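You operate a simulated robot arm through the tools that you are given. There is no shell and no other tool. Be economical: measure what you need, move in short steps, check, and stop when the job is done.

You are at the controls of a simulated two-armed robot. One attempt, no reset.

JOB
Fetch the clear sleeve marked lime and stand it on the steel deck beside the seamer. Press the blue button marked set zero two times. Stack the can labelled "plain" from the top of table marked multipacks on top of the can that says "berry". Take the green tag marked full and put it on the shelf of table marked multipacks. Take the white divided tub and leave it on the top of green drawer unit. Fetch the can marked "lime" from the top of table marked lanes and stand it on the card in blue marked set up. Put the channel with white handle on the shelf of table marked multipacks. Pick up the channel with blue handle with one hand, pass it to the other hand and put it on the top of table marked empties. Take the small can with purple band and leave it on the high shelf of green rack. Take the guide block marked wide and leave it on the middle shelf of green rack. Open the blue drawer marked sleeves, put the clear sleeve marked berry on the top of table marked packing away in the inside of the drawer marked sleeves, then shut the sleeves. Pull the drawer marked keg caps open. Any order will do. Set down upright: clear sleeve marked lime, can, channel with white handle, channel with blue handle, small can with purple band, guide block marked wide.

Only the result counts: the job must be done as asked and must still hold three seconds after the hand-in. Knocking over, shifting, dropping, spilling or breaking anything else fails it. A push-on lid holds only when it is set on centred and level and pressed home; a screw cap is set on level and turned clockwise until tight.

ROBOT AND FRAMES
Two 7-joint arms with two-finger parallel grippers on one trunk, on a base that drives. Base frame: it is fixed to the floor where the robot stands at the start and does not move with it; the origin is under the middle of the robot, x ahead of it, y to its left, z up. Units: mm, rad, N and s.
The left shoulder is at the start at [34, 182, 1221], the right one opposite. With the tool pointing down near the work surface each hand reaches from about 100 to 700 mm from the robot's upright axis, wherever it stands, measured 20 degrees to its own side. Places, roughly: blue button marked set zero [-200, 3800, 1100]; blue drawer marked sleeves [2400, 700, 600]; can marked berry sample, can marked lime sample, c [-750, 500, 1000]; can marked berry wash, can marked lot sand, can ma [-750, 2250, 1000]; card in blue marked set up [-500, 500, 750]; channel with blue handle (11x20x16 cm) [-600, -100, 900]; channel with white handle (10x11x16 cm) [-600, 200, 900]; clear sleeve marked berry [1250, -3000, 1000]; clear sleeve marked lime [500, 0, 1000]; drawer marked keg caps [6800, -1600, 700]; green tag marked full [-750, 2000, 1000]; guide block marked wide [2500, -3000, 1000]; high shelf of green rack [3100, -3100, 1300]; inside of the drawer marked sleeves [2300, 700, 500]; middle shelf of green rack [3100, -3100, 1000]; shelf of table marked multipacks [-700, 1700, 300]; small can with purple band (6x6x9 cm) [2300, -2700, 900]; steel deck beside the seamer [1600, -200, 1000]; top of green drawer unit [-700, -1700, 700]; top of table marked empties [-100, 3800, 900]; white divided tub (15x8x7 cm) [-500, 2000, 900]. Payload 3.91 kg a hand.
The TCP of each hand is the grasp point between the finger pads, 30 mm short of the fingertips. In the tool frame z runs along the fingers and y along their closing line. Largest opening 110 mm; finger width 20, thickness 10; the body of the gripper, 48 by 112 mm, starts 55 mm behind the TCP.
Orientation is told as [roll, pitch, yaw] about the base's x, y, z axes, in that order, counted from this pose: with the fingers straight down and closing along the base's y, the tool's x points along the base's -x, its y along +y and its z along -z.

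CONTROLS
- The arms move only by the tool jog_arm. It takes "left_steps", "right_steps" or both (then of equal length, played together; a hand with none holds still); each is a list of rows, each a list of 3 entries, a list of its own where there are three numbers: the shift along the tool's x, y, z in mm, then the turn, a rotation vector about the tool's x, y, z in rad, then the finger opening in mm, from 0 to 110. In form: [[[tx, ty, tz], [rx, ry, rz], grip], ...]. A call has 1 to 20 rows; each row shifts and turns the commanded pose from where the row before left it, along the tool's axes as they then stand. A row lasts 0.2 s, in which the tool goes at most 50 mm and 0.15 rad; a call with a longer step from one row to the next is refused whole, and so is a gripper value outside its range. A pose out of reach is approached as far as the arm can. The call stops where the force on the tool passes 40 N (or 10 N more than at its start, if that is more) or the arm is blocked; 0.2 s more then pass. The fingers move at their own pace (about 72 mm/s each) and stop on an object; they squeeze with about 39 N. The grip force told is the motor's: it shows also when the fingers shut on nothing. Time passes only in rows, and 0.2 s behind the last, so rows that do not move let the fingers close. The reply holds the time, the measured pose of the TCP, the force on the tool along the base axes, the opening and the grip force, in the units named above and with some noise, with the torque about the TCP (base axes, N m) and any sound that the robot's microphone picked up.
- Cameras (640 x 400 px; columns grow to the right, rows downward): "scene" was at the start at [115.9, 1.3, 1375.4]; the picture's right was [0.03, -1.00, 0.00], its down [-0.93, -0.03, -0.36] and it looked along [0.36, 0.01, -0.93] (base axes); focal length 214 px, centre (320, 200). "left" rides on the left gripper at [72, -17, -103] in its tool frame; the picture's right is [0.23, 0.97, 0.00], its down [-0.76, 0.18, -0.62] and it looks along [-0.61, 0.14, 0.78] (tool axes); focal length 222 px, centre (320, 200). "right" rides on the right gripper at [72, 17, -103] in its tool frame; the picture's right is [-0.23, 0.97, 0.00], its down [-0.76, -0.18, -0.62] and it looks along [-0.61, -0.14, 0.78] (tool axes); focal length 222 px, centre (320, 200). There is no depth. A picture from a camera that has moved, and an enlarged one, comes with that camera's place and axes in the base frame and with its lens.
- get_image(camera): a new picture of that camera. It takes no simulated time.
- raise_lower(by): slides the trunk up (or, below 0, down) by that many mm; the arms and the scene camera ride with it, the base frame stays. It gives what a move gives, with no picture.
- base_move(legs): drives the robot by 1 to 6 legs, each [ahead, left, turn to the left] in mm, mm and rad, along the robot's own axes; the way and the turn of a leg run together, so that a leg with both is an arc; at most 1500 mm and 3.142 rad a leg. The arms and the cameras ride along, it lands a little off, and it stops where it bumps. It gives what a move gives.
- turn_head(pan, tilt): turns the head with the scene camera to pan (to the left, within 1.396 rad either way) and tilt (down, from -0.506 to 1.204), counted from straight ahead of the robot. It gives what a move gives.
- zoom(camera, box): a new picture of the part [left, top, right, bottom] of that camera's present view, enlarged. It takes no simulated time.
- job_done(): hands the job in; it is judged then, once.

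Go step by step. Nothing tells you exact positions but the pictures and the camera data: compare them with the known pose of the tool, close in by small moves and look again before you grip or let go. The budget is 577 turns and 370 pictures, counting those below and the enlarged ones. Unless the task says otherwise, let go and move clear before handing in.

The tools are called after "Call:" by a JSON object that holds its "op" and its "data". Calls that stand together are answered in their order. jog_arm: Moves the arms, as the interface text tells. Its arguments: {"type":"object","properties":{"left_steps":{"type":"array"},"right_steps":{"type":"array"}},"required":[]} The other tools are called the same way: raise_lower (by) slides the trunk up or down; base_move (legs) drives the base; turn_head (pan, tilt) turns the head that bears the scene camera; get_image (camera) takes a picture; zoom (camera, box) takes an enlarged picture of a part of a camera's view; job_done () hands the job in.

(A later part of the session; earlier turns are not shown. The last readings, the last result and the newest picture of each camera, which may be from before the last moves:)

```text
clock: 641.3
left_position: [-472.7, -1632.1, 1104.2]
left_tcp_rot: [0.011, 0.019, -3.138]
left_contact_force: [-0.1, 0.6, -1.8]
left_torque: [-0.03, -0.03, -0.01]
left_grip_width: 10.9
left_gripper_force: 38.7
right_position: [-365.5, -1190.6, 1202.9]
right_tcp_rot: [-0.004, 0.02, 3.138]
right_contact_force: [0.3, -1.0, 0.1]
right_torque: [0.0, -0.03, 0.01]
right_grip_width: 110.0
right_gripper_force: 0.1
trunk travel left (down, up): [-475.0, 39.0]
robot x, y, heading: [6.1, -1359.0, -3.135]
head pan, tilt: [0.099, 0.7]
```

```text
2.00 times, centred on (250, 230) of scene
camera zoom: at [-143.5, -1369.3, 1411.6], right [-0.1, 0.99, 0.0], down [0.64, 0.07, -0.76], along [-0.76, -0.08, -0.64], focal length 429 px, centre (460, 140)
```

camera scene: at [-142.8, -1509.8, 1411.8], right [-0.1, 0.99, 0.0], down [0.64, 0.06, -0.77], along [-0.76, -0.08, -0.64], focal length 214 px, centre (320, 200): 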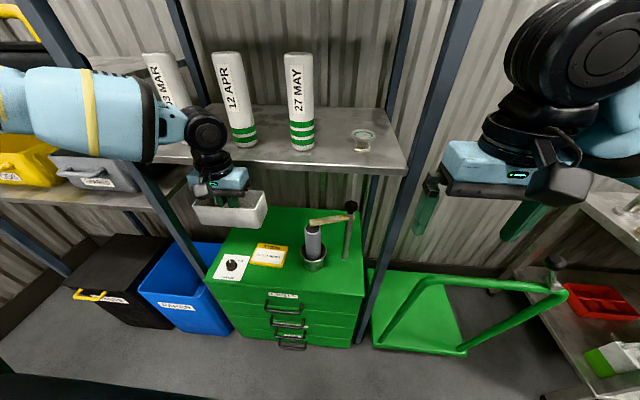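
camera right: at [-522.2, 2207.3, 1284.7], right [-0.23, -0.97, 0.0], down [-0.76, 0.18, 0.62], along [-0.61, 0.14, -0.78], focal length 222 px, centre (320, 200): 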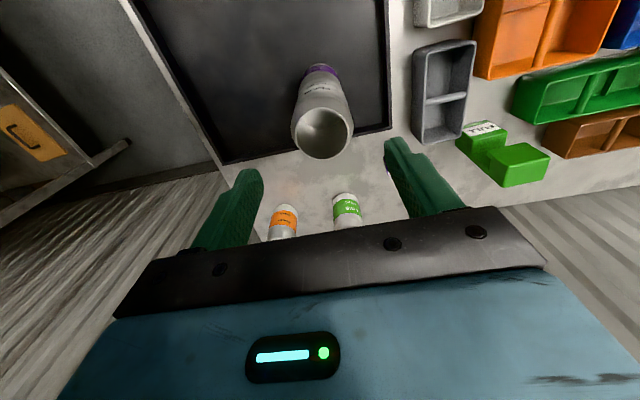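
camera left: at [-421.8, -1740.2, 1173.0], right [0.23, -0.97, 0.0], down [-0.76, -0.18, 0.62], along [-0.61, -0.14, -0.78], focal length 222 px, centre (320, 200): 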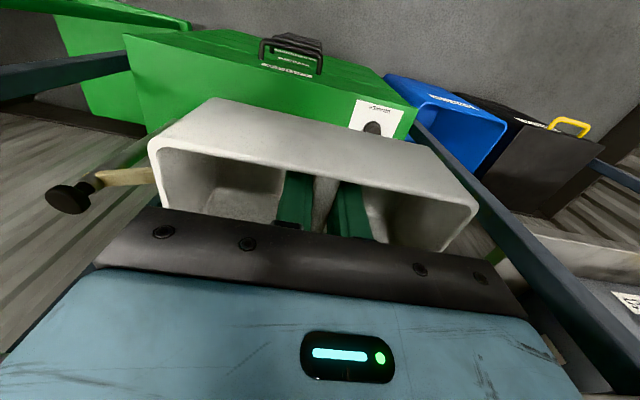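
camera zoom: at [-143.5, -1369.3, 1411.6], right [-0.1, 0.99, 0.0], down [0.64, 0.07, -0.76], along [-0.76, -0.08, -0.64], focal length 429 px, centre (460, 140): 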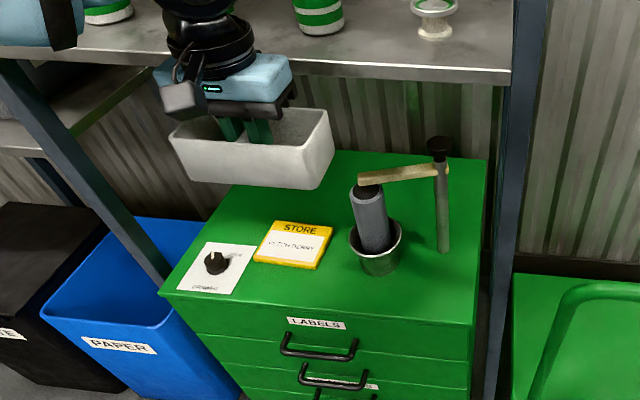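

The hand had met the front edge of the rack shelf overhead (z≈1170). Descend in front first, then go in low.

Call:
{"op": "jog_arm", "data": {"left_steps": [[[30, -20, 0], [0.011, -0.019, 0], 0], [[15, -27, 20], [0, 0, 0], 0], [[0, -25, 40], [0, 0, 0], 0], [[0, 0, 45], [0, 0, 0], 0], [[0, 0, 45], [0, 0, 0], 0], [[0, 0, 45], [0, 0, 0], 0], [[0, 0, 45], [0, 0, 0], 0], [[0, 0, 45], [0, 0, 0], 0], [[0, 0, 0], [0, 0, 0], 0]]}}

Call:
{"op": "zoom", "data": {"camera": "scene", "box": [130, 130, 370, 330]}}

Call:
{"op": "get_image", "data": {"camera": "left"}}

```text
clock: 643.3
left_position: [-421.3, -1576.2, 836.2]
left_tcp_rot: [-0.001, 0.0, -3.137]
left_contact_force: [-0.5, -0.7, -0.8]
left_torque: [0.01, 0.0, -0.01]
left_grip_width: 10.6
left_gripper_force: 39.0
left hand out of reach, approached as far as the arm can: row 8
right_position: [-364.7, -1191.6, 1203.5]
right_tcp_rot: [-0.006, 0.018, 3.138]
right_contact_force: [-1.1, 0.2, -0.4]
right_torque: [-0.03, 0.02, 0.0]
right_grip_width: 110.2
right_gripper_force: 0.0
trunk travel left (down, up): [-475.0, 39.0]
robot x, y, heading: [6.4, -1362.4, -3.136]
head pan, tilt: [0.099, 0.7]
```

```text
2.00 times, centred on (250, 230) of scene
camera zoom: at [-143.3, -1370.1, 1411.7], right [-0.1, 0.99, 0.0], down [0.64, 0.07, -0.76], along [-0.76, -0.08, -0.64], focal length 429 px, centre (460, 140)
```

zoom: 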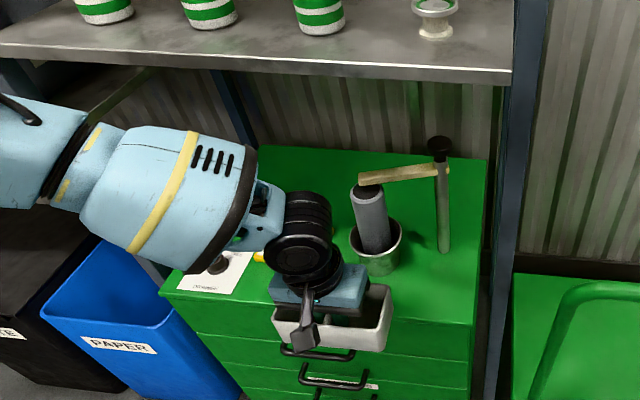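

```text
92 pictures are left
camera left: at [-347.9, -1558.6, 939.7], right [0.23, -0.97, 0.0], down [-0.76, -0.18, 0.62], along [-0.61, -0.14, -0.78], focal length 222 px, centre (320, 200)
```

left: 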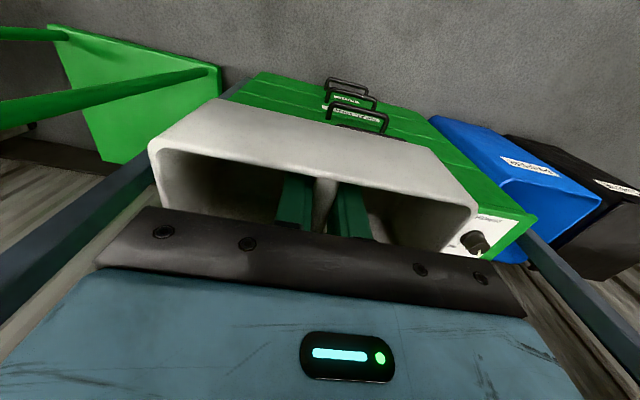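

Call:
{"op": "jog_arm", "data": {"left_steps": [[[0, -30, 0], [0, 0, 0], 0], [[0, -30, 0], [0, 0, 0], 0], [[0, -28, 0], [0, 0, 0], 0], [[-37, 0, 0], [0, 0, 0], 0], [[-37, 0, 0], [0, 0, 0], 0], [[-36, 0, 0], [0, 0, 0], 0], [[0, 0, 0], [0, 0, 0], 0]]}}

Call:
{"op": "zoom", "data": {"camera": "scene", "box": [130, 130, 370, 330]}}

```text
clock: 644.9
left_position: [-490.7, -1569.3, 898.9]
left_tcp_rot: [-0.002, 0.0, -3.134]
left_contact_force: [-0.5, -0.5, -1.8]
left_torque: [0.01, -0.04, 0.01]
left_grip_width: 10.9
left_gripper_force: 38.7
left hand out of reach, approached as far as the arm can: row 1, 2, 3, 4, 5, 6
right_position: [-364.9, -1190.5, 1202.5]
right_tcp_rot: [-0.006, 0.019, 3.138]
right_contact_force: [-0.5, -0.9, -0.5]
right_torque: [-0.01, -0.02, 0.02]
right_grip_width: 109.8
right_gripper_force: 0.0
trunk travel left (down, up): [-475.0, 39.0]
robot x, y, heading: [5.3, -1358.5, -3.137]
head pan, tilt: [0.099, 0.7]
```

```text
2.00 times, centred on (250, 230) of scene
camera zoom: at [-143.2, -1370.3, 1411.6], right [-0.1, 0.99, 0.0], down [0.64, 0.07, -0.77], along [-0.76, -0.08, -0.64], focal length 429 px, centre (460, 140)
```

zoom: 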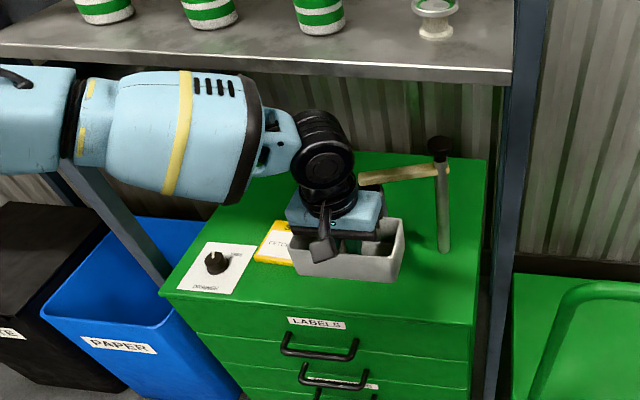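

Call:
{"op": "jog_arm", "data": {"left_steps": [[[45, 0, -20], [0, 0, 0], 0], [[45, 0, -40], [0, 0, 0], 0], [[0, 0, -40], [0, 0, 0], 0]]}}

Call:
{"op": "raise_lower", "data": {"by": -170}}

Call:
{"op": "jog_arm", "data": {"left_steps": [[[0, -30, 0], [0, 0, 0], 0], [[0, -30, 0], [0, 0, 0], 0], [[0, -20, 0], [0, 0, 0], 0], [[0, 0, 0], [0, 0, 0], 0]]}}

Call:
{"op": "get_image", "data": {"camera": "scene"}}

```text
refused: row 2 steps farther than a row can; nothing moved
```

```text
clock: 646.8
left_position: [-491.3, -1568.4, 728.8]
left_tcp_rot: [0.001, 0.0, -3.134]
left_contact_force: [-0.5, -1.1, -1.3]
left_torque: [-0.01, -0.02, 0.03]
left_grip_width: 10.7
left_gripper_force: 38.6
right_position: [-364.9, -1190.2, 1032.8]
right_tcp_rot: [-0.005, 0.018, 3.138]
right_contact_force: [0.9, 0.1, -0.6]
right_torque: [0.02, 0.0, 0.0]
right_grip_width: 110.1
right_gripper_force: 0.1
trunk travel left (down, up): [-305.0, 209.0]
robot x, y, heading: [6.6, -1358.7, -3.142]
head pan, tilt: [0.099, 0.7]
```

```text
clock: 647.8
left_position: [-490.7, -1500.1, 728.0]
left_tcp_rot: [0.001, 0.0, -3.136]
left_contact_force: [0.5, 0.8, -1.2]
left_torque: [-0.01, -0.02, -0.02]
left_grip_width: 10.8
left_gripper_force: 39.2
left hand out of reach, approached as far as the arm can: row 3
right_position: [-365.6, -1191.0, 1033.8]
right_tcp_rot: [-0.006, 0.019, 3.138]
right_contact_force: [-0.3, -1.5, 0.5]
right_torque: [-0.04, -0.01, 0.0]
right_grip_width: 109.9
right_gripper_force: 0.0
trunk travel left (down, up): [-305.0, 209.0]
robot x, y, heading: [3.3, -1363.6, -3.141]
head pan, tilt: [0.099, 0.7]
```

```text
90 pictures are left
camera scene: at [-226.4, -1370.7, 1220.4], right [-0.1, 0.99, 0.0], down [0.64, 0.07, -0.76], along [-0.76, -0.08, -0.64], focal length 214 px, centre (320, 200)
```

scene: 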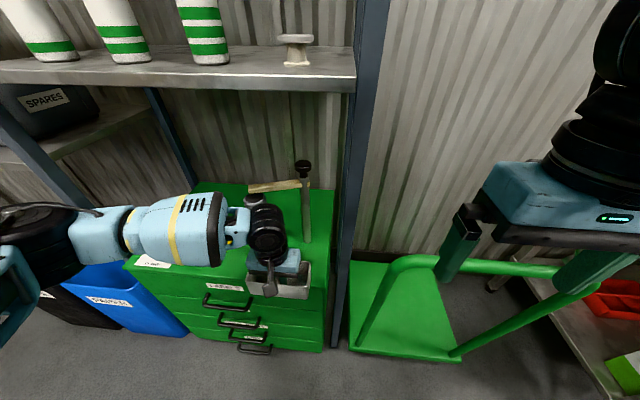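

Call:
{"op": "jog_arm", "data": {"left_steps": [[[0, 0, -40], [0, 0, 0], 0], [[0, 0, -35], [0, 0, 0], 0], [[-45, 0, 0], [0, 0, 0], 0], [[0, 0, 0], [0, 0, 0], 0]]}}

Call:
{"op": "zoom", "data": {"camera": "scene", "box": [110, 160, 350, 340]}}

Call:
{"op": "get_image", "data": {"camera": "left"}}

```text
clock: 648.8
left_position: [-527.0, -1508.5, 806.0]
left_tcp_rot: [0.0, 0.001, -3.134]
left_contact_force: [0.2, 0.7, -0.3]
left_torque: [-0.04, -0.03, 0.01]
left_grip_width: 10.6
left_gripper_force: 38.9
left hand out of reach, approached as far as the arm can: row 3
right_position: [-364.5, -1189.6, 1033.9]
right_tcp_rot: [-0.004, 0.019, 3.138]
right_contact_force: [0.0, -0.5, 0.0]
right_torque: [0.01, 0.01, 0.0]
right_grip_width: 109.9
right_gripper_force: 0.1
trunk travel left (down, up): [-305.0, 209.0]
robot x, y, heading: [2.8, -1360.6, -3.134]
head pan, tilt: [0.099, 0.7]
```

```text
2.22 times, centred on (230, 250) of scene
camera zoom: at [-225.8, -1370.4, 1220.5], right [-0.1, 0.99, 0.0], down [0.64, 0.07, -0.77], along [-0.76, -0.08, -0.64], focal length 477 px, centre (520, 89)
```

zoom: 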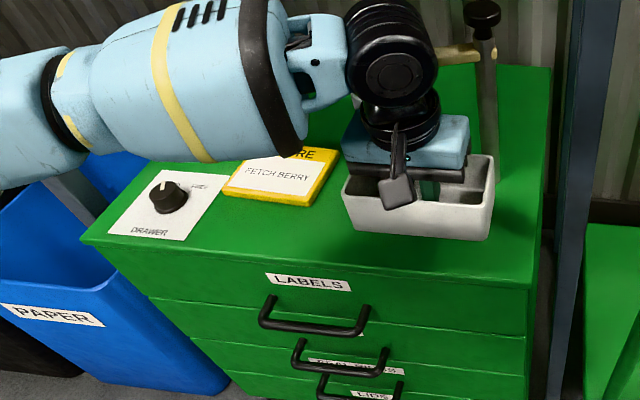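

```text
88 pictures are left
camera left: at [-454.6, -1490.0, 908.6], right [0.23, -0.97, 0.0], down [-0.76, -0.18, 0.62], along [-0.61, -0.15, -0.78], focal length 222 px, centre (320, 200)
```

left: 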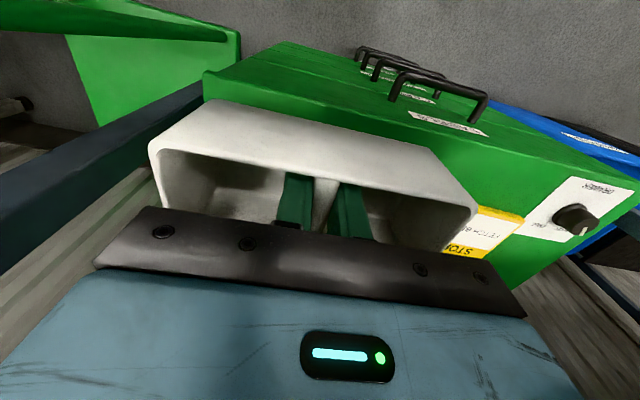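

Tub is over the right front of the top. Shift 28 mm right, lower to contact and release.

Call:
{"op": "jog_arm", "data": {"left_steps": [[[3, -28, 10], [0, 0, 0], 0], [[0, 0, 30], [0, 0, 0], 0], [[0, 0, 20], [0, 0, 0], 0], [[0, 0, 5], [0, 0, 0], 0], [[0, 0, 4], [0, 0, 0], 0], [[0, 0, 4], [0, 0, 0], 0], [[0, 0, 4], [0, 0, 0], 0], [[0, 0, 4], [0, 0, 0], 0]]}}

Call:
{"op": "zoom", "data": {"camera": "scene", "box": [110, 160, 350, 340]}}

```text
clock: 650.6
left_position: [-506.4, -1506.9, 729.1]
left_tcp_rot: [0.001, 0.0, -3.137]
left_contact_force: [-0.7, -0.6, -1.3]
left_torque: [-0.02, -0.02, 0.01]
left_grip_width: 10.8
left_gripper_force: 39.3
left hand out of reach, approached as far as the arm can: row 1, 3, 7
right_position: [-366.2, -1190.0, 1033.1]
right_tcp_rot: [-0.005, 0.02, 3.138]
right_contact_force: [-1.1, 0.2, 0.0]
right_torque: [-0.02, 0.05, 0.01]
right_grip_width: 110.0
right_gripper_force: 0.1
trunk travel left (down, up): [-305.0, 209.0]
robot x, y, heading: [5.7, -1357.2, -3.145]
head pan, tilt: [0.099, 0.7]
```

```text
2.22 times, centred on (230, 250) of scene
camera zoom: at [-226.4, -1370.7, 1220.4], right [-0.1, 0.99, 0.0], down [0.64, 0.07, -0.76], along [-0.76, -0.08, -0.64], focal length 477 px, centre (520, 89)
```

zoom: 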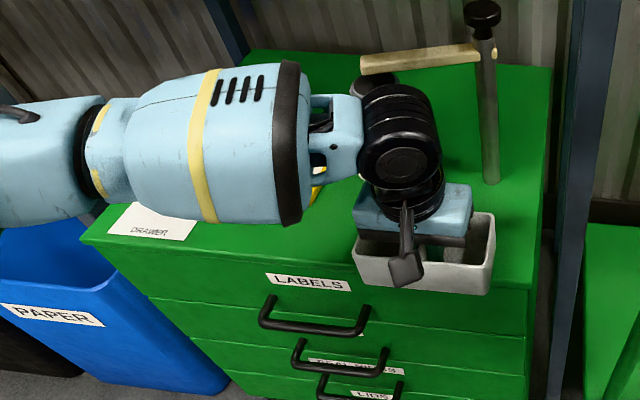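

Call:
{"op": "jog_arm", "data": {"left_steps": [[[0, 0, -40], [0, 0, 0], 0], [[0, 0, -40], [0, 0, 0], 0]]}}

Call:
{"op": "base_move", "data": {"legs": [[40, -90, 0]]}}

Call:
{"op": "jog_arm", "data": {"left_steps": [[[0, 35, 0], [0, 0, 0], 0], [[0, 30, 0], [0, 0, 0], 0], [[0, 0, 0], [0, 0, 0], 0]]}}

```text
clock: 651.2
left_position: [-506.8, -1506.4, 810.1]
left_tcp_rot: [0.0, 0.0, -3.137]
left_contact_force: [-0.1, 0.5, -1.6]
left_torque: [-0.03, 0.02, 0.02]
left_grip_width: 10.8
left_gripper_force: 38.7
right_position: [-365.8, -1190.9, 1034.1]
right_tcp_rot: [-0.005, 0.017, 3.138]
right_contact_force: [-0.5, -0.3, -0.4]
right_torque: [-0.02, -0.02, -0.01]
right_grip_width: 110.0
right_gripper_force: 0.1
trunk travel left (down, up): [-305.0, 209.0]
robot x, y, heading: [5.7, -1363.0, -3.139]
head pan, tilt: [0.099, 0.7]
```

```text
clock: 652.8
left_position: [-545.9, -1427.6, 807.2]
left_tcp_rot: [0.018, 0.007, -3.123]
left_contact_force: [-0.4, -2.1, -1.0]
left_torque: [0.02, -0.03, 0.01]
left_grip_width: 10.6
left_gripper_force: 38.9
right_position: [-405.4, -1104.2, 1033.0]
right_tcp_rot: [-0.005, 0.017, 3.14]
right_contact_force: [-0.7, 0.2, 0.2]
right_torque: [-0.02, 0.01, 0.01]
right_grip_width: 110.0
right_gripper_force: 0.1
trunk travel left (down, up): [-305.0, 209.0]
robot x, y, heading: [-35.4, -1276.0, -3.133]
head pan, tilt: [0.099, 0.7]
stopped in leg 1: the force on the tool passed its limit at 46 N (the readings are from after the stop); the commanded pose is now the measured one
```

```text
clock: 653.5
left_position: [-544.5, -1492.9, 808.7]
left_tcp_rot: [0.019, 0.008, -3.122]
left_contact_force: [-0.1, -1.2, -1.5]
left_torque: [0.01, 0.0, -0.02]
left_grip_width: 10.8
left_gripper_force: 38.6
right_position: [-405.3, -1104.0, 1032.8]
right_tcp_rot: [-0.006, 0.019, 3.139]
right_contact_force: [0.4, 0.1, 0.1]
right_torque: [0.03, 0.0, -0.01]
right_grip_width: 110.1
right_gripper_force: 0.0
trunk travel left (down, up): [-305.0, 209.0]
robot x, y, heading: [-39.2, -1273.4, -3.139]
head pan, tilt: [0.099, 0.7]
```

Call:
{"op": "zoom", "data": {"camera": "scene", "box": [110, 160, 350, 340]}}

```text
2.22 times, centred on (230, 250) of scene
camera zoom: at [-265.8, -1284.1, 1220.4], right [-0.11, 0.99, 0.0], down [0.64, 0.07, -0.76], along [-0.76, -0.08, -0.64], focal length 477 px, centre (520, 89)
```

zoom: 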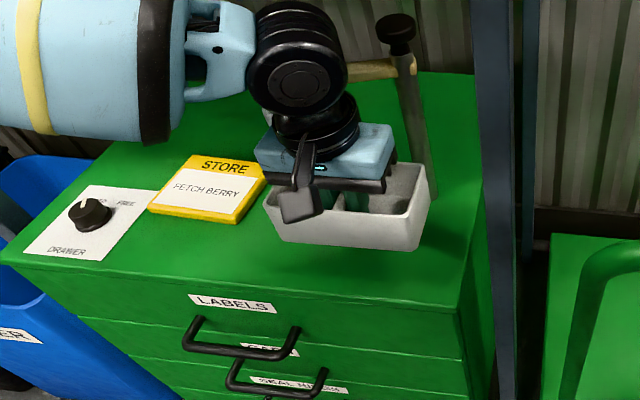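

Call:
{"op": "jog_arm", "data": {"left_steps": [[[10, 0, 20], [0.019, -0.008, 0], 0], [[0, 0, 30], [0, 0, 0], 0], [[0, 0, 15], [0, 0, 0], 0], [[0, 0, 4], [0, 0, 0], 0], [[0, 0, 4], [0, 0, 0], 0], [[0, 0, 4], [0, 0, 0], 0], [[0, 0, 4], [0, 0, 0], 0], [[0, 0, 4], [0, 0, 0], 0]]}}

Call:
{"op": "zoom", "data": {"camera": "scene", "box": [110, 160, 350, 340]}}

```text
clock: 655.4
left_position: [-535.3, -1494.2, 723.3]
left_tcp_rot: [0.001, -0.001, -3.124]
left_contact_force: [-0.3, -0.1, -1.6]
left_torque: [0.0, -0.02, -0.01]
left_grip_width: 10.6
left_gripper_force: 38.6
right_position: [-404.6, -1104.2, 1032.9]
right_tcp_rot: [-0.007, 0.019, 3.138]
right_contact_force: [0.3, -0.2, -0.2]
right_torque: [0.0, -0.01, 0.0]
right_grip_width: 110.0
right_gripper_force: 0.1
trunk travel left (down, up): [-305.0, 209.0]
robot x, y, heading: [-33.0, -1274.0, -3.135]
head pan, tilt: [0.099, 0.7]
```

```text
2.22 times, centred on (230, 250) of scene
camera zoom: at [-265.8, -1284.4, 1220.4], right [-0.11, 0.99, 0.0], down [0.64, 0.07, -0.76], along [-0.76, -0.08, -0.64], focal length 477 px, centre (520, 89)
```

zoom: 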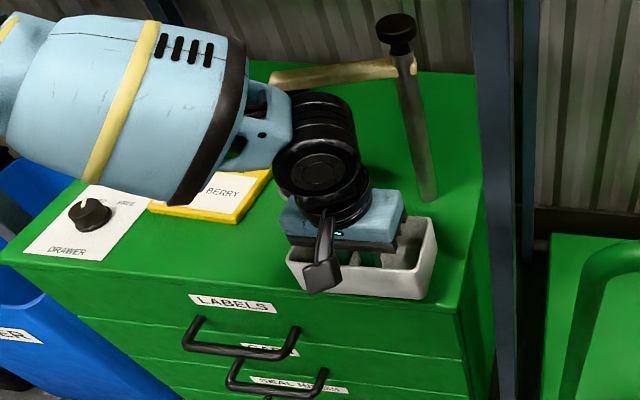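

Call:
{"op": "jog_arm", "data": {"left_steps": [[[-13, -6, 0], [0, 0, 0], 0], [[-13, -6, 0], [0, 0, 0], 0], [[0, 0, 5], [0, 0, 0], 0], [[0, 0, 5], [0, 0, 0], 0], [[0, 0, 5], [0, 0, 0], 0], [[0, 0, 5], [0, 0, 0], 0], [[0, 0, 5], [0, 0, 0], 0], [[0, 0, 5], [0, 0, 0], 0], [[0, 0, 5], [0, 0, 0], 0]]}}

Call:
{"op": "zoom", "data": {"camera": "scene", "box": [110, 160, 350, 340]}}

```text
clock: 657.4
left_position: [-566.2, -1480.1, 695.0]
left_tcp_rot: [-0.006, -0.013, -3.124]
left_contact_force: [5.2, -1.7, 17.4]
left_torque: [0.01, -0.21, -0.02]
left_grip_width: 10.9
left_gripper_force: 39.1
right_position: [-404.6, -1106.1, 1033.5]
right_tcp_rot: [-0.004, 0.017, 3.137]
right_contact_force: [-0.2, -0.2, -0.1]
right_torque: [0.01, -0.01, 0.03]
right_grip_width: 110.0
right_gripper_force: 0.0
trunk travel left (down, up): [-305.0, 209.0]
robot x, y, heading: [-38.7, -1273.8, -3.135]
head pan, tilt: [0.099, 0.7]
stopped in row 9 (left hand): the force on the tool passed its limit at 45 N (the readings are from after the stop); the commanded pose is now the measured one
```

```text
2.22 times, centred on (230, 250) of scene
camera zoom: at [-264.6, -1284.3, 1220.6], right [-0.11, 0.99, 0.0], down [0.64, 0.07, -0.77], along [-0.76, -0.08, -0.64], focal length 477 px, centre (520, 89)
```

zoom: 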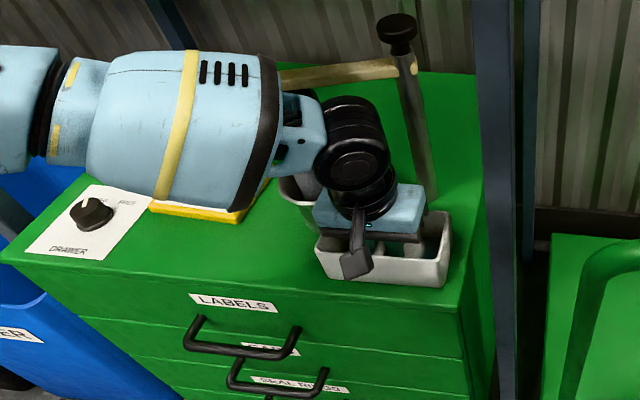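

Tub is seated on the top. Release and lift away.

Call:
{"op": "jog_arm", "data": {"left_steps": [[[0, 0, -2], [0, 0, 0], 20], [[0, 0, 0], [0, 0, 0], 40], [[0, 0, -20], [0, 0, 0], 40], [[5, 0, -40], [0, 0, 0], 40], [[20, 0, -40], [0, 0, 0], 40], [[40, 0, -20], [0, 0, 0], 60], [[45, 0, -10], [0, 0, 0], 80]]}}

Call:
{"op": "zoom", "data": {"camera": "scene", "box": [110, 160, 350, 340]}}

```text
clock: 659.0
left_position: [-452.1, -1479.7, 825.9]
left_tcp_rot: [-0.002, -0.012, -3.124]
left_contact_force: [-0.5, 0.1, 0.2]
left_torque: [-0.02, 0.02, -0.03]
left_grip_width: 80.0
left_gripper_force: 0.1
right_position: [-404.1, -1104.2, 1033.0]
right_tcp_rot: [-0.004, 0.017, 3.14]
right_contact_force: [0.0, 0.0, -0.3]
right_torque: [0.03, -0.02, -0.04]
right_grip_width: 110.1
right_gripper_force: 0.1
trunk travel left (down, up): [-305.0, 209.0]
robot x, y, heading: [-38.1, -1276.1, -3.132]
head pan, tilt: [0.099, 0.7]
```

```text
2.22 times, centred on (230, 250) of scene
camera zoom: at [-264.8, -1284.4, 1220.6], right [-0.11, 0.99, 0.0], down [0.64, 0.07, -0.77], along [-0.76, -0.08, -0.64], focal length 477 px, centre (520, 89)
```

zoom: 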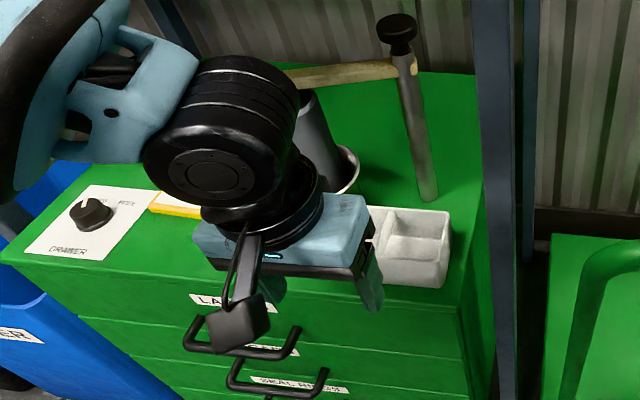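

Tub done. Raise up, tuck the left hand, and drive north to the lanes table / set-up card area.

Call:
{"op": "raise_lower", "data": {"by": 170}}

Call:
{"op": "jog_arm", "data": {"left_steps": [[[30, 0, -35], [0, 0, 0], 110], [[30, 0, -35], [0, 0, 0], 110], [[30, 0, -35], [0, 0, 0], 110], [[0, 0, -45], [0, 0, 0], 110], [[0, 0, -40], [0, 0, 0], 110]]}}

Call:
{"op": "base_move", "data": {"legs": [[-60, 0, 0], [0, -900, 0], [0, -850, 0]]}}

Call:
{"op": "turn_head", "data": {"pan": 0.1, "tilt": 0.7}}

Call:
{"op": "get_image", "data": {"camera": "scene"}}

```text
clock: 660.9
left_position: [-454.2, -1481.0, 993.2]
left_tcp_rot: [-0.004, -0.01, -3.124]
left_contact_force: [-0.4, 0.2, 0.2]
left_torque: [0.01, 0.03, 0.0]
left_grip_width: 80.1
left_gripper_force: 0.1
right_position: [-405.9, -1105.9, 1203.0]
right_tcp_rot: [-0.005, 0.022, 3.139]
right_contact_force: [0.5, -0.2, -0.1]
right_torque: [0.0, -0.03, -0.02]
right_grip_width: 110.0
right_gripper_force: 0.0
trunk travel left (down, up): [-475.0, 39.0]
robot x, y, heading: [-40.7, -1271.4, -3.138]
head pan, tilt: [0.099, 0.7]
```

```text
clock: 662.1
left_position: [-358.3, -1478.3, 1182.4]
left_tcp_rot: [-0.003, -0.01, -3.124]
left_contact_force: [0.3, -0.4, 0.2]
left_torque: [0.0, 0.0, -0.06]
left_grip_width: 110.2
left_gripper_force: 0.0
right_position: [-405.0, -1104.8, 1202.9]
right_tcp_rot: [-0.005, 0.017, 3.14]
right_contact_force: [0.1, -0.6, 0.5]
right_torque: [0.0, 0.01, 0.02]
right_grip_width: 110.0
right_gripper_force: 0.0
trunk travel left (down, up): [-475.0, 39.0]
robot x, y, heading: [-37.3, -1271.9, -3.134]
head pan, tilt: [0.099, 0.7]
```

```text
clock: 678.4
left_position: [-322.1, 265.8, 1182.3]
left_tcp_rot: [-0.004, -0.011, -3.109]
left_contact_force: [-0.6, 1.0, 0.0]
left_torque: [-0.02, -0.01, 0.01]
left_grip_width: 110.0
left_gripper_force: 0.1
right_position: [-373.0, 639.5, 1202.3]
right_tcp_rot: [-0.006, 0.016, -3.131]
right_contact_force: [0.0, 0.4, 0.1]
right_torque: [-0.03, -0.02, 0.02]
right_grip_width: 110.0
right_gripper_force: 0.0
trunk travel left (down, up): [-475.0, 39.0]
robot x, y, heading: [-2.9, 474.7, -3.125]
head pan, tilt: [0.099, 0.7]
```

```text
clock: 679.0
left_position: [-322.1, 265.1, 1181.1]
left_tcp_rot: [-0.002, -0.013, -3.112]
left_contact_force: [1.3, -0.2, 0.5]
left_torque: [-0.01, 0.0, 0.01]
left_grip_width: 110.3
left_gripper_force: 0.0
right_position: [-371.8, 638.7, 1203.4]
right_tcp_rot: [-0.006, 0.018, -3.13]
right_contact_force: [-0.4, 0.6, -0.1]
right_torque: [0.01, 0.01, -0.01]
right_grip_width: 109.6
right_gripper_force: 0.0
trunk travel left (down, up): [-475.0, 39.0]
robot x, y, heading: [1.7, 478.4, -3.124]
head pan, tilt: [0.099, 0.7]
```

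```text
82 pictures are left
camera scene: at [-147.6, 463.2, 1411.6], right [-0.12, 0.99, 0.0], down [0.64, 0.08, -0.76], along [-0.76, -0.09, -0.64], focal length 214 px, centre (320, 200)
```

scene: 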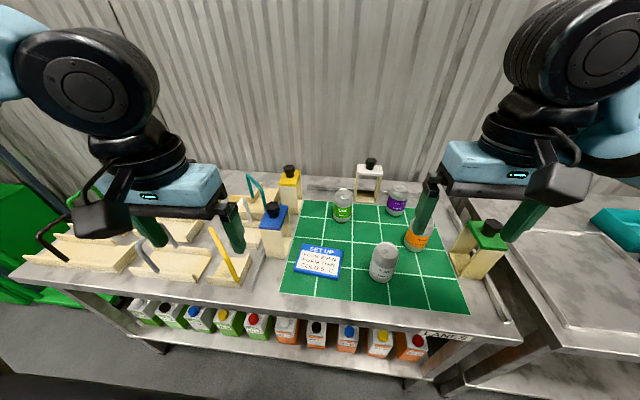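

Call:
{"op": "zoom", "data": {"camera": "scene", "box": [280, 170, 480, 310]}}

Call:
{"op": "turn_head", "data": {"pan": 0.7, "tilt": 0.65}}

Call:
{"op": "get_image", "data": {"camera": "scene"}}

```text
2.86 times, centred on (380, 240) of scene
camera zoom: at [-147.6, 463.2, 1411.6], right [-0.12, 0.99, 0.0], down [0.64, 0.08, -0.76], along [-0.76, -0.09, -0.64], focal length 613 px, centre (149, 86)
```

zoom: 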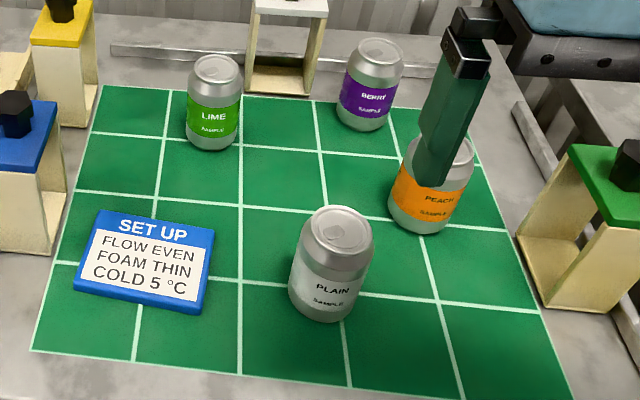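

```text
clock: 680.0
left_position: [-322.3, 265.5, 1182.9]
left_tcp_rot: [-0.003, -0.012, -3.111]
left_contact_force: [-0.2, 0.5, -0.1]
left_torque: [0.01, 0.02, -0.03]
left_grip_width: 110.0
left_gripper_force: 0.0
right_position: [-372.5, 639.5, 1203.0]
right_tcp_rot: [-0.006, 0.02, -3.13]
right_contact_force: [0.1, 0.1, 0.3]
right_torque: [0.0, 0.0, -0.01]
right_grip_width: 110.2
right_gripper_force: 0.0
trunk travel left (down, up): [-475.0, 39.0]
robot x, y, heading: [-1.9, 472.4, -3.121]
head pan, tilt: [0.7, 0.649]
```

```text
80 pictures are left
camera scene: at [-128.6, 416.1, 1416.0], right [-0.66, 0.75, 0.0], down [0.46, 0.4, -0.8], along [-0.6, -0.52, -0.6], focal length 214 px, centre (320, 200)
```

scene: 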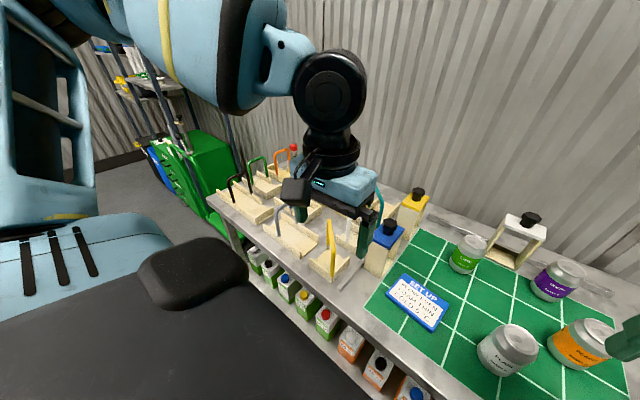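

Lime can ≈(-717,474), set-up card ≈(-523,418). Reposition the base so the right hand gets both, and look with the right camera.

Call:
{"op": "base_move", "data": {"legs": [[0, 0, -0.02], [90, 240, 0]]}}

Call:
{"op": "jog_arm", "data": {"right_steps": [[[-35, -20, 0], [0, -0.1, 0], 110], [[-35, -20, 0], [0, -0.1, 0], 110], [[-35, -20, 5], [0, -0.1, 0], 110], [[-35, -10, 10], [0, -0.1, 0], 110], [[-20, 0, 20], [0, 0, 0], 110], [[0, 0, 0], [0, 0, 0], 110]]}}

Call:
{"op": "get_image", "data": {"camera": "right"}}

Call:
{"op": "turn_head", "data": {"pan": 0.0, "tilt": 0.7}}

Call:
{"op": "get_image", "data": {"camera": "scene"}}

```text
clock: 683.0
left_position: [-414.9, 33.0, 1181.9]
left_tcp_rot: [-0.003, -0.011, -3.128]
left_contact_force: [0.2, 0.0, 0.8]
left_torque: [0.04, -0.07, 0.0]
left_grip_width: 110.0
left_gripper_force: 0.0
right_position: [-458.9, 406.9, 1204.1]
right_tcp_rot: [-0.004, 0.017, 3.135]
right_contact_force: [-1.5, 0.0, 0.0]
right_torque: [-0.05, -0.02, 0.02]
right_grip_width: 109.8
right_gripper_force: 0.0
trunk travel left (down, up): [-475.0, 39.0]
robot x, y, heading: [-90.7, 235.2, -3.14]
head pan, tilt: [0.7, 0.649]
```

```text
clock: 684.4
left_position: [-416.1, 33.6, 1183.3]
left_tcp_rot: [-0.005, -0.012, -3.129]
left_contact_force: [-0.3, 0.5, -0.2]
left_torque: [-0.01, -0.02, 0.01]
left_grip_width: 110.0
left_gripper_force: 0.1
right_position: [-627.8, 477.6, 1197.8]
right_tcp_rot: [-0.005, -0.383, 3.137]
right_contact_force: [-0.1, 0.3, 0.0]
right_torque: [0.01, 0.05, -0.01]
right_grip_width: 110.1
right_gripper_force: 0.0
trunk travel left (down, up): [-475.0, 39.0]
robot x, y, heading: [-93.7, 236.2, -3.138]
head pan, tilt: [0.7, 0.649]
```

```text
79 pictures are left
camera right: at [-521.4, 460.0, 1266.0], right [-0.22, -0.97, 0.08], down [-0.47, 0.18, 0.86], along [-0.85, 0.15, -0.5], focal length 222 px, centre (320, 200)
```

right: 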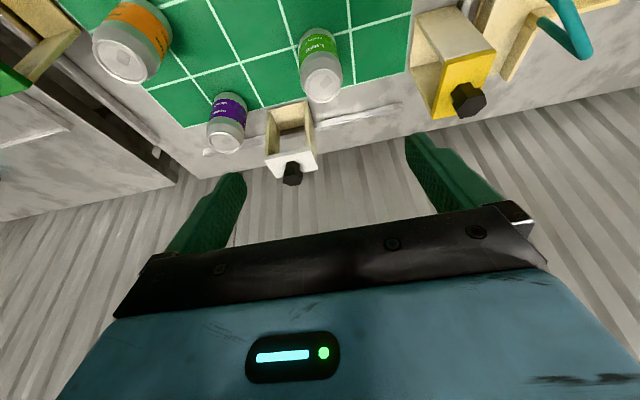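

```text
clock: 685.5
left_position: [-416.3, 32.0, 1181.7]
left_tcp_rot: [-0.003, -0.012, -3.127]
left_contact_force: [0.0, 0.3, 0.4]
left_torque: [0.05, 0.04, -0.01]
left_grip_width: 109.9
left_gripper_force: 0.0
right_position: [-626.1, 477.5, 1197.3]
right_tcp_rot: [-0.004, -0.382, 3.137]
right_contact_force: [0.4, -0.4, -0.3]
right_torque: [0.0, -0.01, 0.01]
right_grip_width: 109.9
right_gripper_force: 0.0
trunk travel left (down, up): [-475.0, 39.0]
robot x, y, heading: [-92.6, 231.3, -3.14]
head pan, tilt: [0.0, 0.7]
```

```text
78 pictures are left
camera scene: at [-238.5, 234.4, 1411.7], right [0.0, 1.0, 0.0], down [0.64, 0.0, -0.77], along [-0.77, 0.0, -0.64], focal length 214 px, centre (320, 200)
```

scene: 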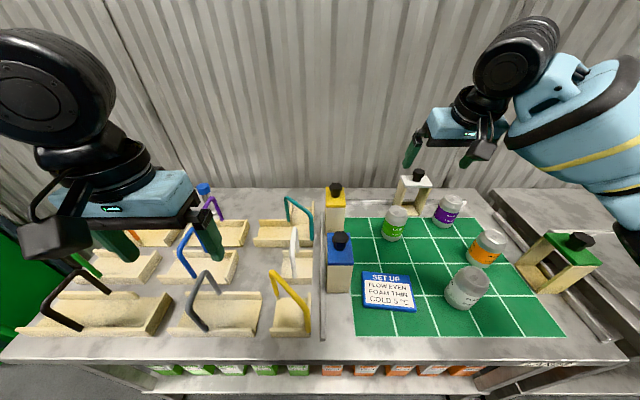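

Lime top ≈(-731,477,948). Advance along the tilted tool axis, then check.

Call:
{"op": "jog_arm", "data": {"right_steps": [[[1, 0, 42], [0, 0, 0], 100], [[1, 0, 42], [0, 0, 0], 100], [[1, 0, 42], [0, 0, 0], 100], [[1, 0, 42], [0, 0, 0], 100], [[1, 0, 42], [0, 0, 0], 100], [[0, 0, 0], [0, 0, 0], 100]]}}

Call:
{"op": "get_image", "data": {"camera": "right"}}

```text
clock: 686.9
left_position: [-416.0, 32.1, 1183.5]
left_tcp_rot: [-0.003, -0.012, -3.128]
left_contact_force: [-0.2, 1.0, -0.7]
left_torque: [0.02, 0.04, 0.01]
left_grip_width: 109.9
left_gripper_force: 0.0
right_position: [-700.6, 478.8, 999.4]
right_tcp_rot: [-0.006, -0.384, 3.136]
right_contact_force: [0.2, -0.1, 0.3]
right_torque: [0.0, -0.03, -0.02]
right_grip_width: 99.8
right_gripper_force: 0.0
trunk travel left (down, up): [-475.0, 39.0]
robot x, y, heading: [-89.5, 236.3, -3.139]
head pan, tilt: [0.0, 0.7]
```

```text
77 pictures are left
camera right: at [-595.4, 460.7, 1068.2], right [-0.22, -0.97, 0.08], down [-0.47, 0.18, 0.86], along [-0.85, 0.15, -0.5], focal length 222 px, centre (320, 200)
```

right: 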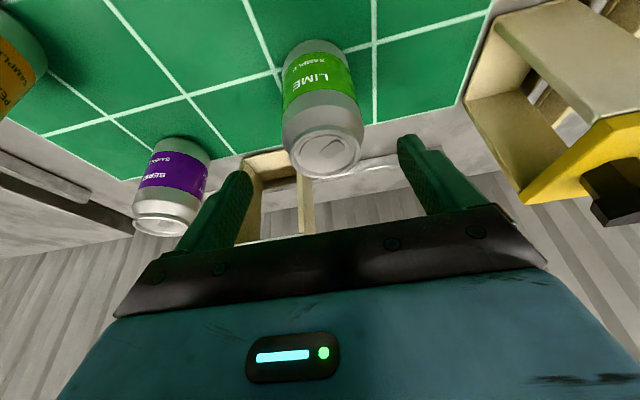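

Call:
{"op": "jog_arm", "data": {"right_steps": [[[2, 1, 41], [0, 0, 0], 100], [[2, 1, 41], [0, 0, 0], 100], [[0, 0, 0], [0, 0, 0], 50], [[0, 0, 0], [0, 0, 0], 50], [[0, 0, 0], [0, 0, 0], 50], [[0, 0, 0], [0, 0, 0], 50]]}}

Call:
{"op": "get_image", "data": {"camera": "right"}}

```text
clock: 688.3
left_position: [-416.5, 32.7, 1183.8]
left_tcp_rot: [-0.003, -0.012, -3.127]
left_contact_force: [0.4, -0.1, -0.3]
left_torque: [-0.01, -0.02, 0.01]
left_grip_width: 110.0
left_gripper_force: 0.2
right_position: [-727.8, 477.5, 922.5]
right_tcp_rot: [-0.004, -0.382, 3.136]
right_contact_force: [-0.7, -0.4, 1.3]
right_torque: [-0.08, 0.13, -0.02]
right_grip_width: 64.6
right_gripper_force: 39.1
trunk travel left (down, up): [-475.0, 39.0]
robot x, y, heading: [-94.1, 229.5, -3.14]
head pan, tilt: [0.0, 0.7]
```

```text
76 pictures are left
camera right: at [-622.3, 459.5, 990.4], right [-0.22, -0.97, 0.08], down [-0.47, 0.18, 0.86], along [-0.85, 0.15, -0.5], focal length 222 px, centre (320, 200)
```

right: 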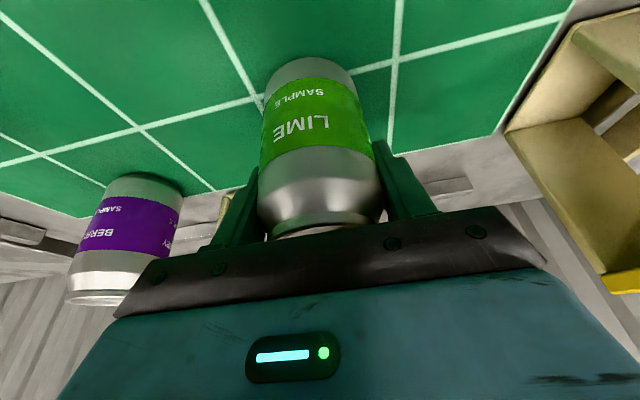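

Lift, carry back over the card (≈(-527,421)), and check.

Call:
{"op": "jog_arm", "data": {"right_steps": [[[-7, 0, -18], [0, 0, 0], 50], [[-15, 0, -37], [0, 0, 0], 50], [[-15, 0, -37], [0, 0, 0], 50], [[-15, 0, -37], [0, 0, 0], 50], [[37, 10, -15], [0, 0, 0], 50], [[37, 12, -15], [0, 0, 0], 50], [[37, 12, -15], [0, 0, 0], 50], [[37, 12, -15], [0, 0, 0], 50], [[37, 11, -15], [0, 0, 0], 50], [[15, 36, 37], [0, 0, 0], 50]]}}

Call:
{"op": "get_image", "data": {"camera": "scene"}}

Call:
{"op": "get_image", "data": {"camera": "right"}}

```text
refused: row 10 steps farther than a row can; nothing moved
```

```text
75 pictures are left
camera scene: at [-238.7, 234.4, 1411.6], right [0.0, 1.0, 0.0], down [0.64, 0.0, -0.76], along [-0.76, 0.0, -0.64], focal length 214 px, centre (320, 200)
```

scene: 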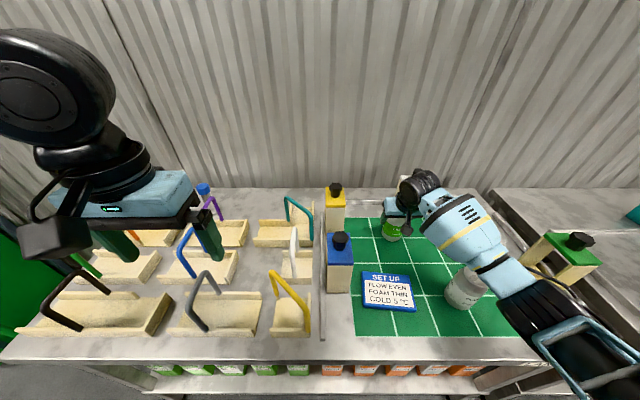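

```text
74 pictures are left
camera right: at [-622.3, 459.5, 990.4], right [-0.22, -0.97, 0.08], down [-0.47, 0.18, 0.86], along [-0.85, 0.15, -0.5], focal length 222 px, centre (320, 200)
```

right: 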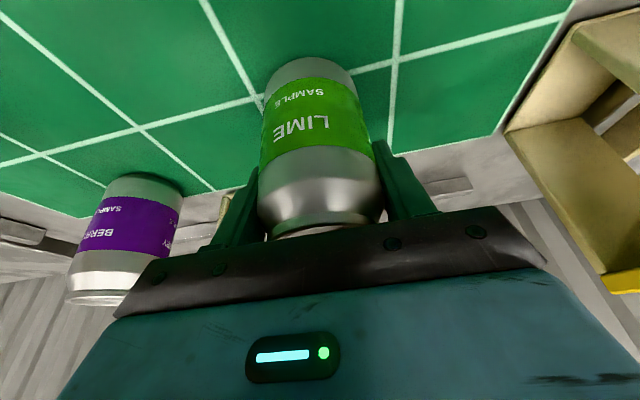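

Call:
{"op": "jog_arm", "data": {"right_steps": [[[-7, 0, -18], [0, 0, 0], 50], [[-15, 0, -37], [0, 0, 0], 50], [[-15, 0, -37], [0, 0, 0], 50], [[-15, 0, -37], [0, 0, 0], 50], [[37, 11, -15], [0, 0, 0], 50], [[37, 11, -15], [0, 0, 0], 50], [[37, 11, -15], [0, 0, 0], 50], [[37, 12, -15], [0, 0, 0], 50], [[38, 11, -16], [0, 0, 0], 50], [[0, 0, 0], [0, 0, 0], 50]]}}

```text
clock: 690.5
left_position: [-416.6, 32.6, 1181.8]
left_tcp_rot: [-0.004, -0.013, -3.13]
left_contact_force: [-0.5, 1.6, 0.1]
left_torque: [-0.02, 0.02, -0.01]
left_grip_width: 110.1
left_gripper_force: 0.0
right_position: [-527.3, 420.0, 1061.8]
right_tcp_rot: [-0.006, -0.38, 3.136]
right_contact_force: [0.2, -0.3, -3.8]
right_torque: [0.04, -0.03, 0.02]
right_grip_width: 64.3
right_gripper_force: 39.1
trunk travel left (down, up): [-475.0, 39.0]
robot x, y, heading: [-95.0, 236.9, -3.144]
head pan, tilt: [0.0, 0.7]
```

Call:
{"op": "get_image", "data": {"camera": "right"}}

Call:
{"op": "zoom", "data": {"camera": "scene", "box": [320, 180, 480, 320]}}

```text
73 pictures are left
camera right: at [-421.7, 401.8, 1130.8], right [-0.22, -0.97, 0.08], down [-0.47, 0.18, 0.86], along [-0.85, 0.15, -0.5], focal length 222 px, centre (320, 200)
```

right: 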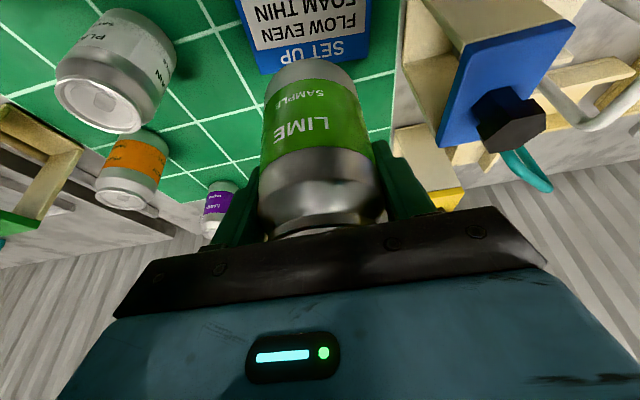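

```text
2.86 times, centred on (400, 250) of scene
camera zoom: at [-239.3, 234.6, 1411.5], right [0.0, 1.0, 0.0], down [0.64, 0.0, -0.76], along [-0.76, 0.0, -0.64], focal length 613 px, centre (91, 57)
```

zoom: 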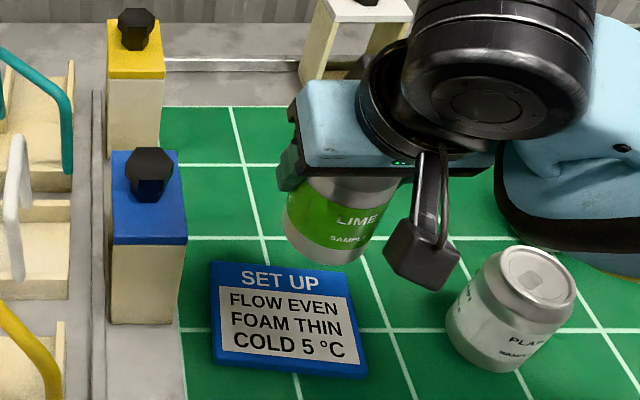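

Card centre (-531,418). Lower the can onto it.

Call:
{"op": "jog_arm", "data": {"right_steps": [[[12, 1, 37], [0, 0, 0], 50], [[15, 0, 37], [0, 0, 0], 50], [[15, 0, 37], [0, 0, 0], 50], [[4, 0, 9], [0, 0, 0], 50], [[1.6, 0, 4], [0, 0, 0], 50], [[1.6, 0, 4], [0, 0, 0], 50], [[1.6, 0, 4], [0, 0, 0], 50]]}}

```text
clock: 692.1
left_position: [-414.0, 30.9, 1183.0]
left_tcp_rot: [-0.004, -0.013, -3.128]
left_contact_force: [0.3, -0.7, -0.1]
left_torque: [-0.02, 0.01, 0.0]
left_grip_width: 109.9
left_gripper_force: 0.2
right_position: [-528.9, 419.0, 924.5]
right_tcp_rot: [-0.003, -0.391, 3.137]
right_contact_force: [0.5, 0.2, 34.8]
right_torque: [-0.14, -0.01, -0.04]
right_grip_width: 63.9
right_gripper_force: 39.5
trunk travel left (down, up): [-475.0, 39.0]
robot x, y, heading: [-91.9, 235.1, -3.137]
head pan, tilt: [0.0, 0.7]
```

Call:
{"op": "jog_arm", "data": {"right_steps": [[[-0.6, 0, -1.5], [0, 0, 0], 60], [[0, 0, 0], [0, 0, 0], 76], [[0, 0, 0], [0, 0, 0], 82], [[0, 0, -10], [0, 0, 0], 84], [[0, 0, -40], [0, 0, 0], 84], [[0, 0, -45], [0, 0, 0], 84], [[-5, 0, -45], [0, 0, 0], 110], [[-15, 0, -37], [0, 0, 0], 110]]}}

Call:
{"op": "zoom", "data": {"camera": "scene", "box": [320, 180, 480, 320]}}

```text
clock: 693.9
left_position: [-416.5, 32.2, 1182.6]
left_tcp_rot: [-0.002, -0.012, -3.128]
left_contact_force: [-1.0, -0.4, 0.4]
left_torque: [0.01, 0.0, 0.02]
left_grip_width: 109.9
left_gripper_force: 0.0
right_position: [-480.7, 418.1, 1095.2]
right_tcp_rot: [-0.008, -0.379, 3.136]
right_contact_force: [-0.1, -0.3, -0.7]
right_torque: [0.0, 0.02, -0.02]
right_grip_width: 109.8
right_gripper_force: 0.1
trunk travel left (down, up): [-475.0, 39.0]
robot x, y, heading: [-92.0, 233.3, -3.142]
head pan, tilt: [0.0, 0.7]
```

```text
2.86 times, centred on (400, 250) of scene
camera zoom: at [-238.4, 234.0, 1411.7], right [0.0, 1.0, 0.0], down [0.64, 0.0, -0.77], along [-0.77, 0.0, -0.64], focal length 613 px, centre (91, 57)
```

zoom: 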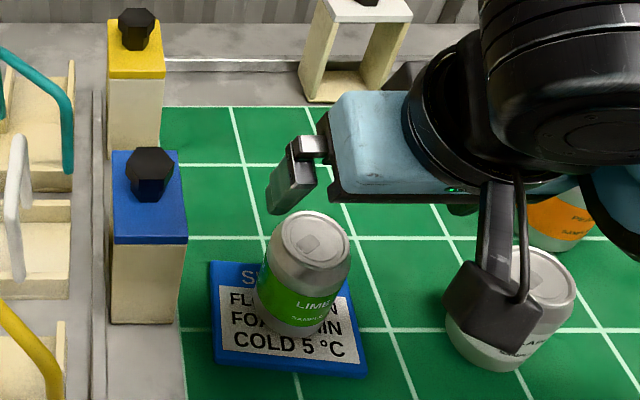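

Lime stands on the card. Now look closely at the channels (white and blue handles).

Call:
{"op": "zoom", "data": {"camera": "scene", "box": [150, 190, 330, 340]}}

Call:
{"op": "get_image", "data": {"camera": "left"}}

```text
2.67 times, centred on (240, 265) of scene
camera zoom: at [-238.4, 234.0, 1411.7], right [0.0, 1.0, 0.0], down [0.64, 0.0, -0.77], along [-0.77, 0.0, -0.64], focal length 572 px, centre (533, 27)
```

zoom: 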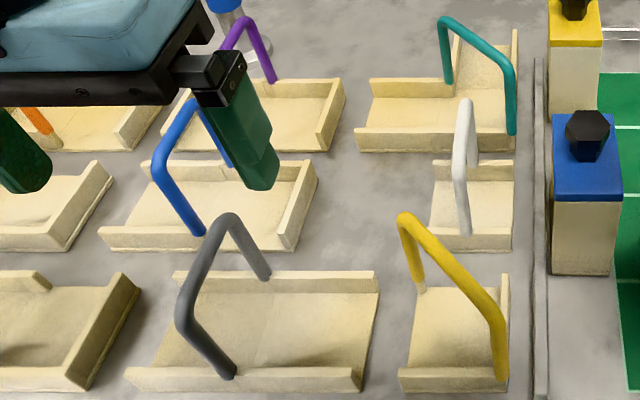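

```text
69 pictures are left
camera left: at [-342.6, 50.2, 1284.4], right [0.24, -0.97, -0.01], down [-0.75, -0.19, 0.63], along [-0.61, -0.15, -0.78], focal length 222 px, centre (320, 200)
```

left: 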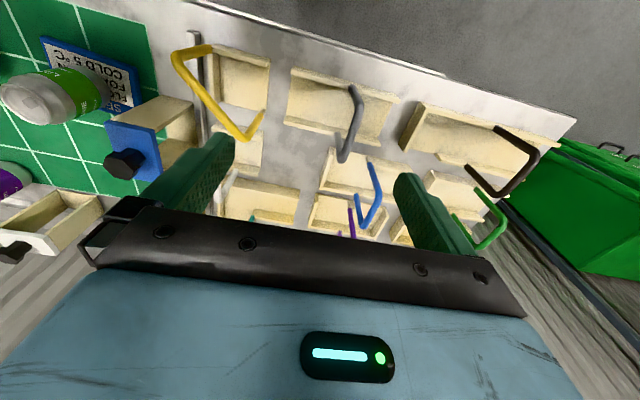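

Plan: left hand lifts the blue channel by its top bar; then the right hand, horizontal, takes the front leg of the handle. Retract the right hand and shift the base 90 mm left.

Call:
{"op": "jog_arm", "data": {"right_steps": [[[23, 0, -31], [0, 0, 0], 110], [[23, 0, -31], [0, 0, 0], 110], [[23, 0, -31], [0, 0, 0], 110]]}}

Call:
{"op": "base_move", "data": {"legs": [[0, 90, 0]]}}

Call:
{"op": "jog_arm", "data": {"left_steps": [[[-40, 10, 0], [-0.003, 0.012, 0], 70], [[-40, 10, 0], [0, 0, 0], 60], [[-40, 10, 0], [0, 0, 0], 60], [[-40, 10, 0], [0, 0, 0], 60], [[0, 0, 40], [0, 0, 0], 60], [[0, 0, 40], [0, 0, 0], 60], [[0, 0, 0], [0, 0, 0], 60]]}}

Call:
{"op": "get_image", "data": {"camera": "left"}}

```text
clock: 694.7
left_position: [-416.1, 32.2, 1182.6]
left_tcp_rot: [-0.002, -0.011, -3.128]
left_contact_force: [0.3, 0.2, -0.3]
left_torque: [0.03, 0.0, 0.02]
left_grip_width: 110.0
left_gripper_force: 0.0
right_position: [-406.1, 407.4, 1166.9]
right_tcp_rot: [-0.006, -0.378, 3.135]
right_contact_force: [-1.0, -0.4, 0.4]
right_torque: [0.01, 0.02, -0.01]
right_grip_width: 109.9
right_gripper_force: 0.1
right hand out of reach, approached as far as the arm can: row 2, 3
trunk travel left (down, up): [-475.0, 39.0]
robot x, y, heading: [-88.9, 237.2, -3.14]
head pan, tilt: [0.0, 0.7]
```

```text
clock: 696.2
left_position: [-415.7, -57.3, 1182.8]
left_tcp_rot: [-0.004, -0.013, -3.13]
left_contact_force: [0.3, 0.7, -0.1]
left_torque: [-0.04, -0.02, -0.01]
left_grip_width: 110.1
left_gripper_force: 0.1
right_position: [-407.3, 317.9, 1166.9]
right_tcp_rot: [-0.005, -0.38, 3.137]
right_contact_force: [-0.1, 0.0, -0.4]
right_torque: [0.02, -0.04, -0.02]
right_grip_width: 110.0
right_gripper_force: 0.1
trunk travel left (down, up): [-475.0, 39.0]
robot x, y, heading: [-94.1, 144.8, -3.139]
head pan, tilt: [0.0, 0.7]
```

```text
clock: 697.8
left_position: [-574.4, -98.9, 1103.3]
left_tcp_rot: [-0.001, -0.003, -3.13]
left_contact_force: [-0.4, -0.8, -0.6]
left_torque: [-0.01, -0.04, 0.03]
left_grip_width: 59.9
left_gripper_force: 0.0
right_position: [-407.0, 317.7, 1167.1]
right_tcp_rot: [-0.006, -0.381, 3.137]
right_contact_force: [-0.7, 0.1, 0.1]
right_torque: [0.01, 0.0, -0.04]
right_grip_width: 110.4
right_gripper_force: 0.0
trunk travel left (down, up): [-475.0, 39.0]
robot x, y, heading: [-91.2, 146.1, -3.137]
head pan, tilt: [0.0, 0.7]
```

```text
68 pictures are left
camera left: at [-502.0, -80.2, 1205.6], right [0.24, -0.97, 0.0], down [-0.76, -0.19, 0.62], along [-0.61, -0.15, -0.78], focal length 222 px, centre (320, 200)
```

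left: 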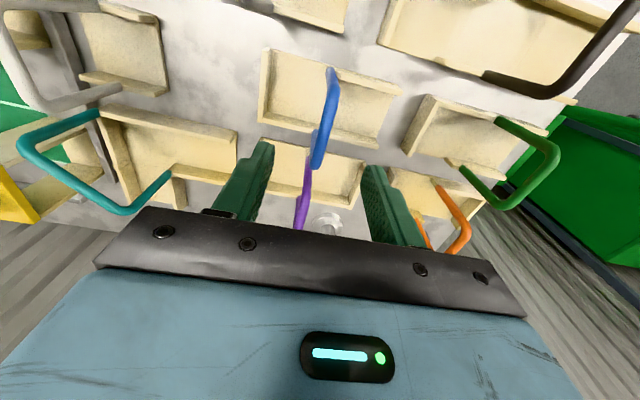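

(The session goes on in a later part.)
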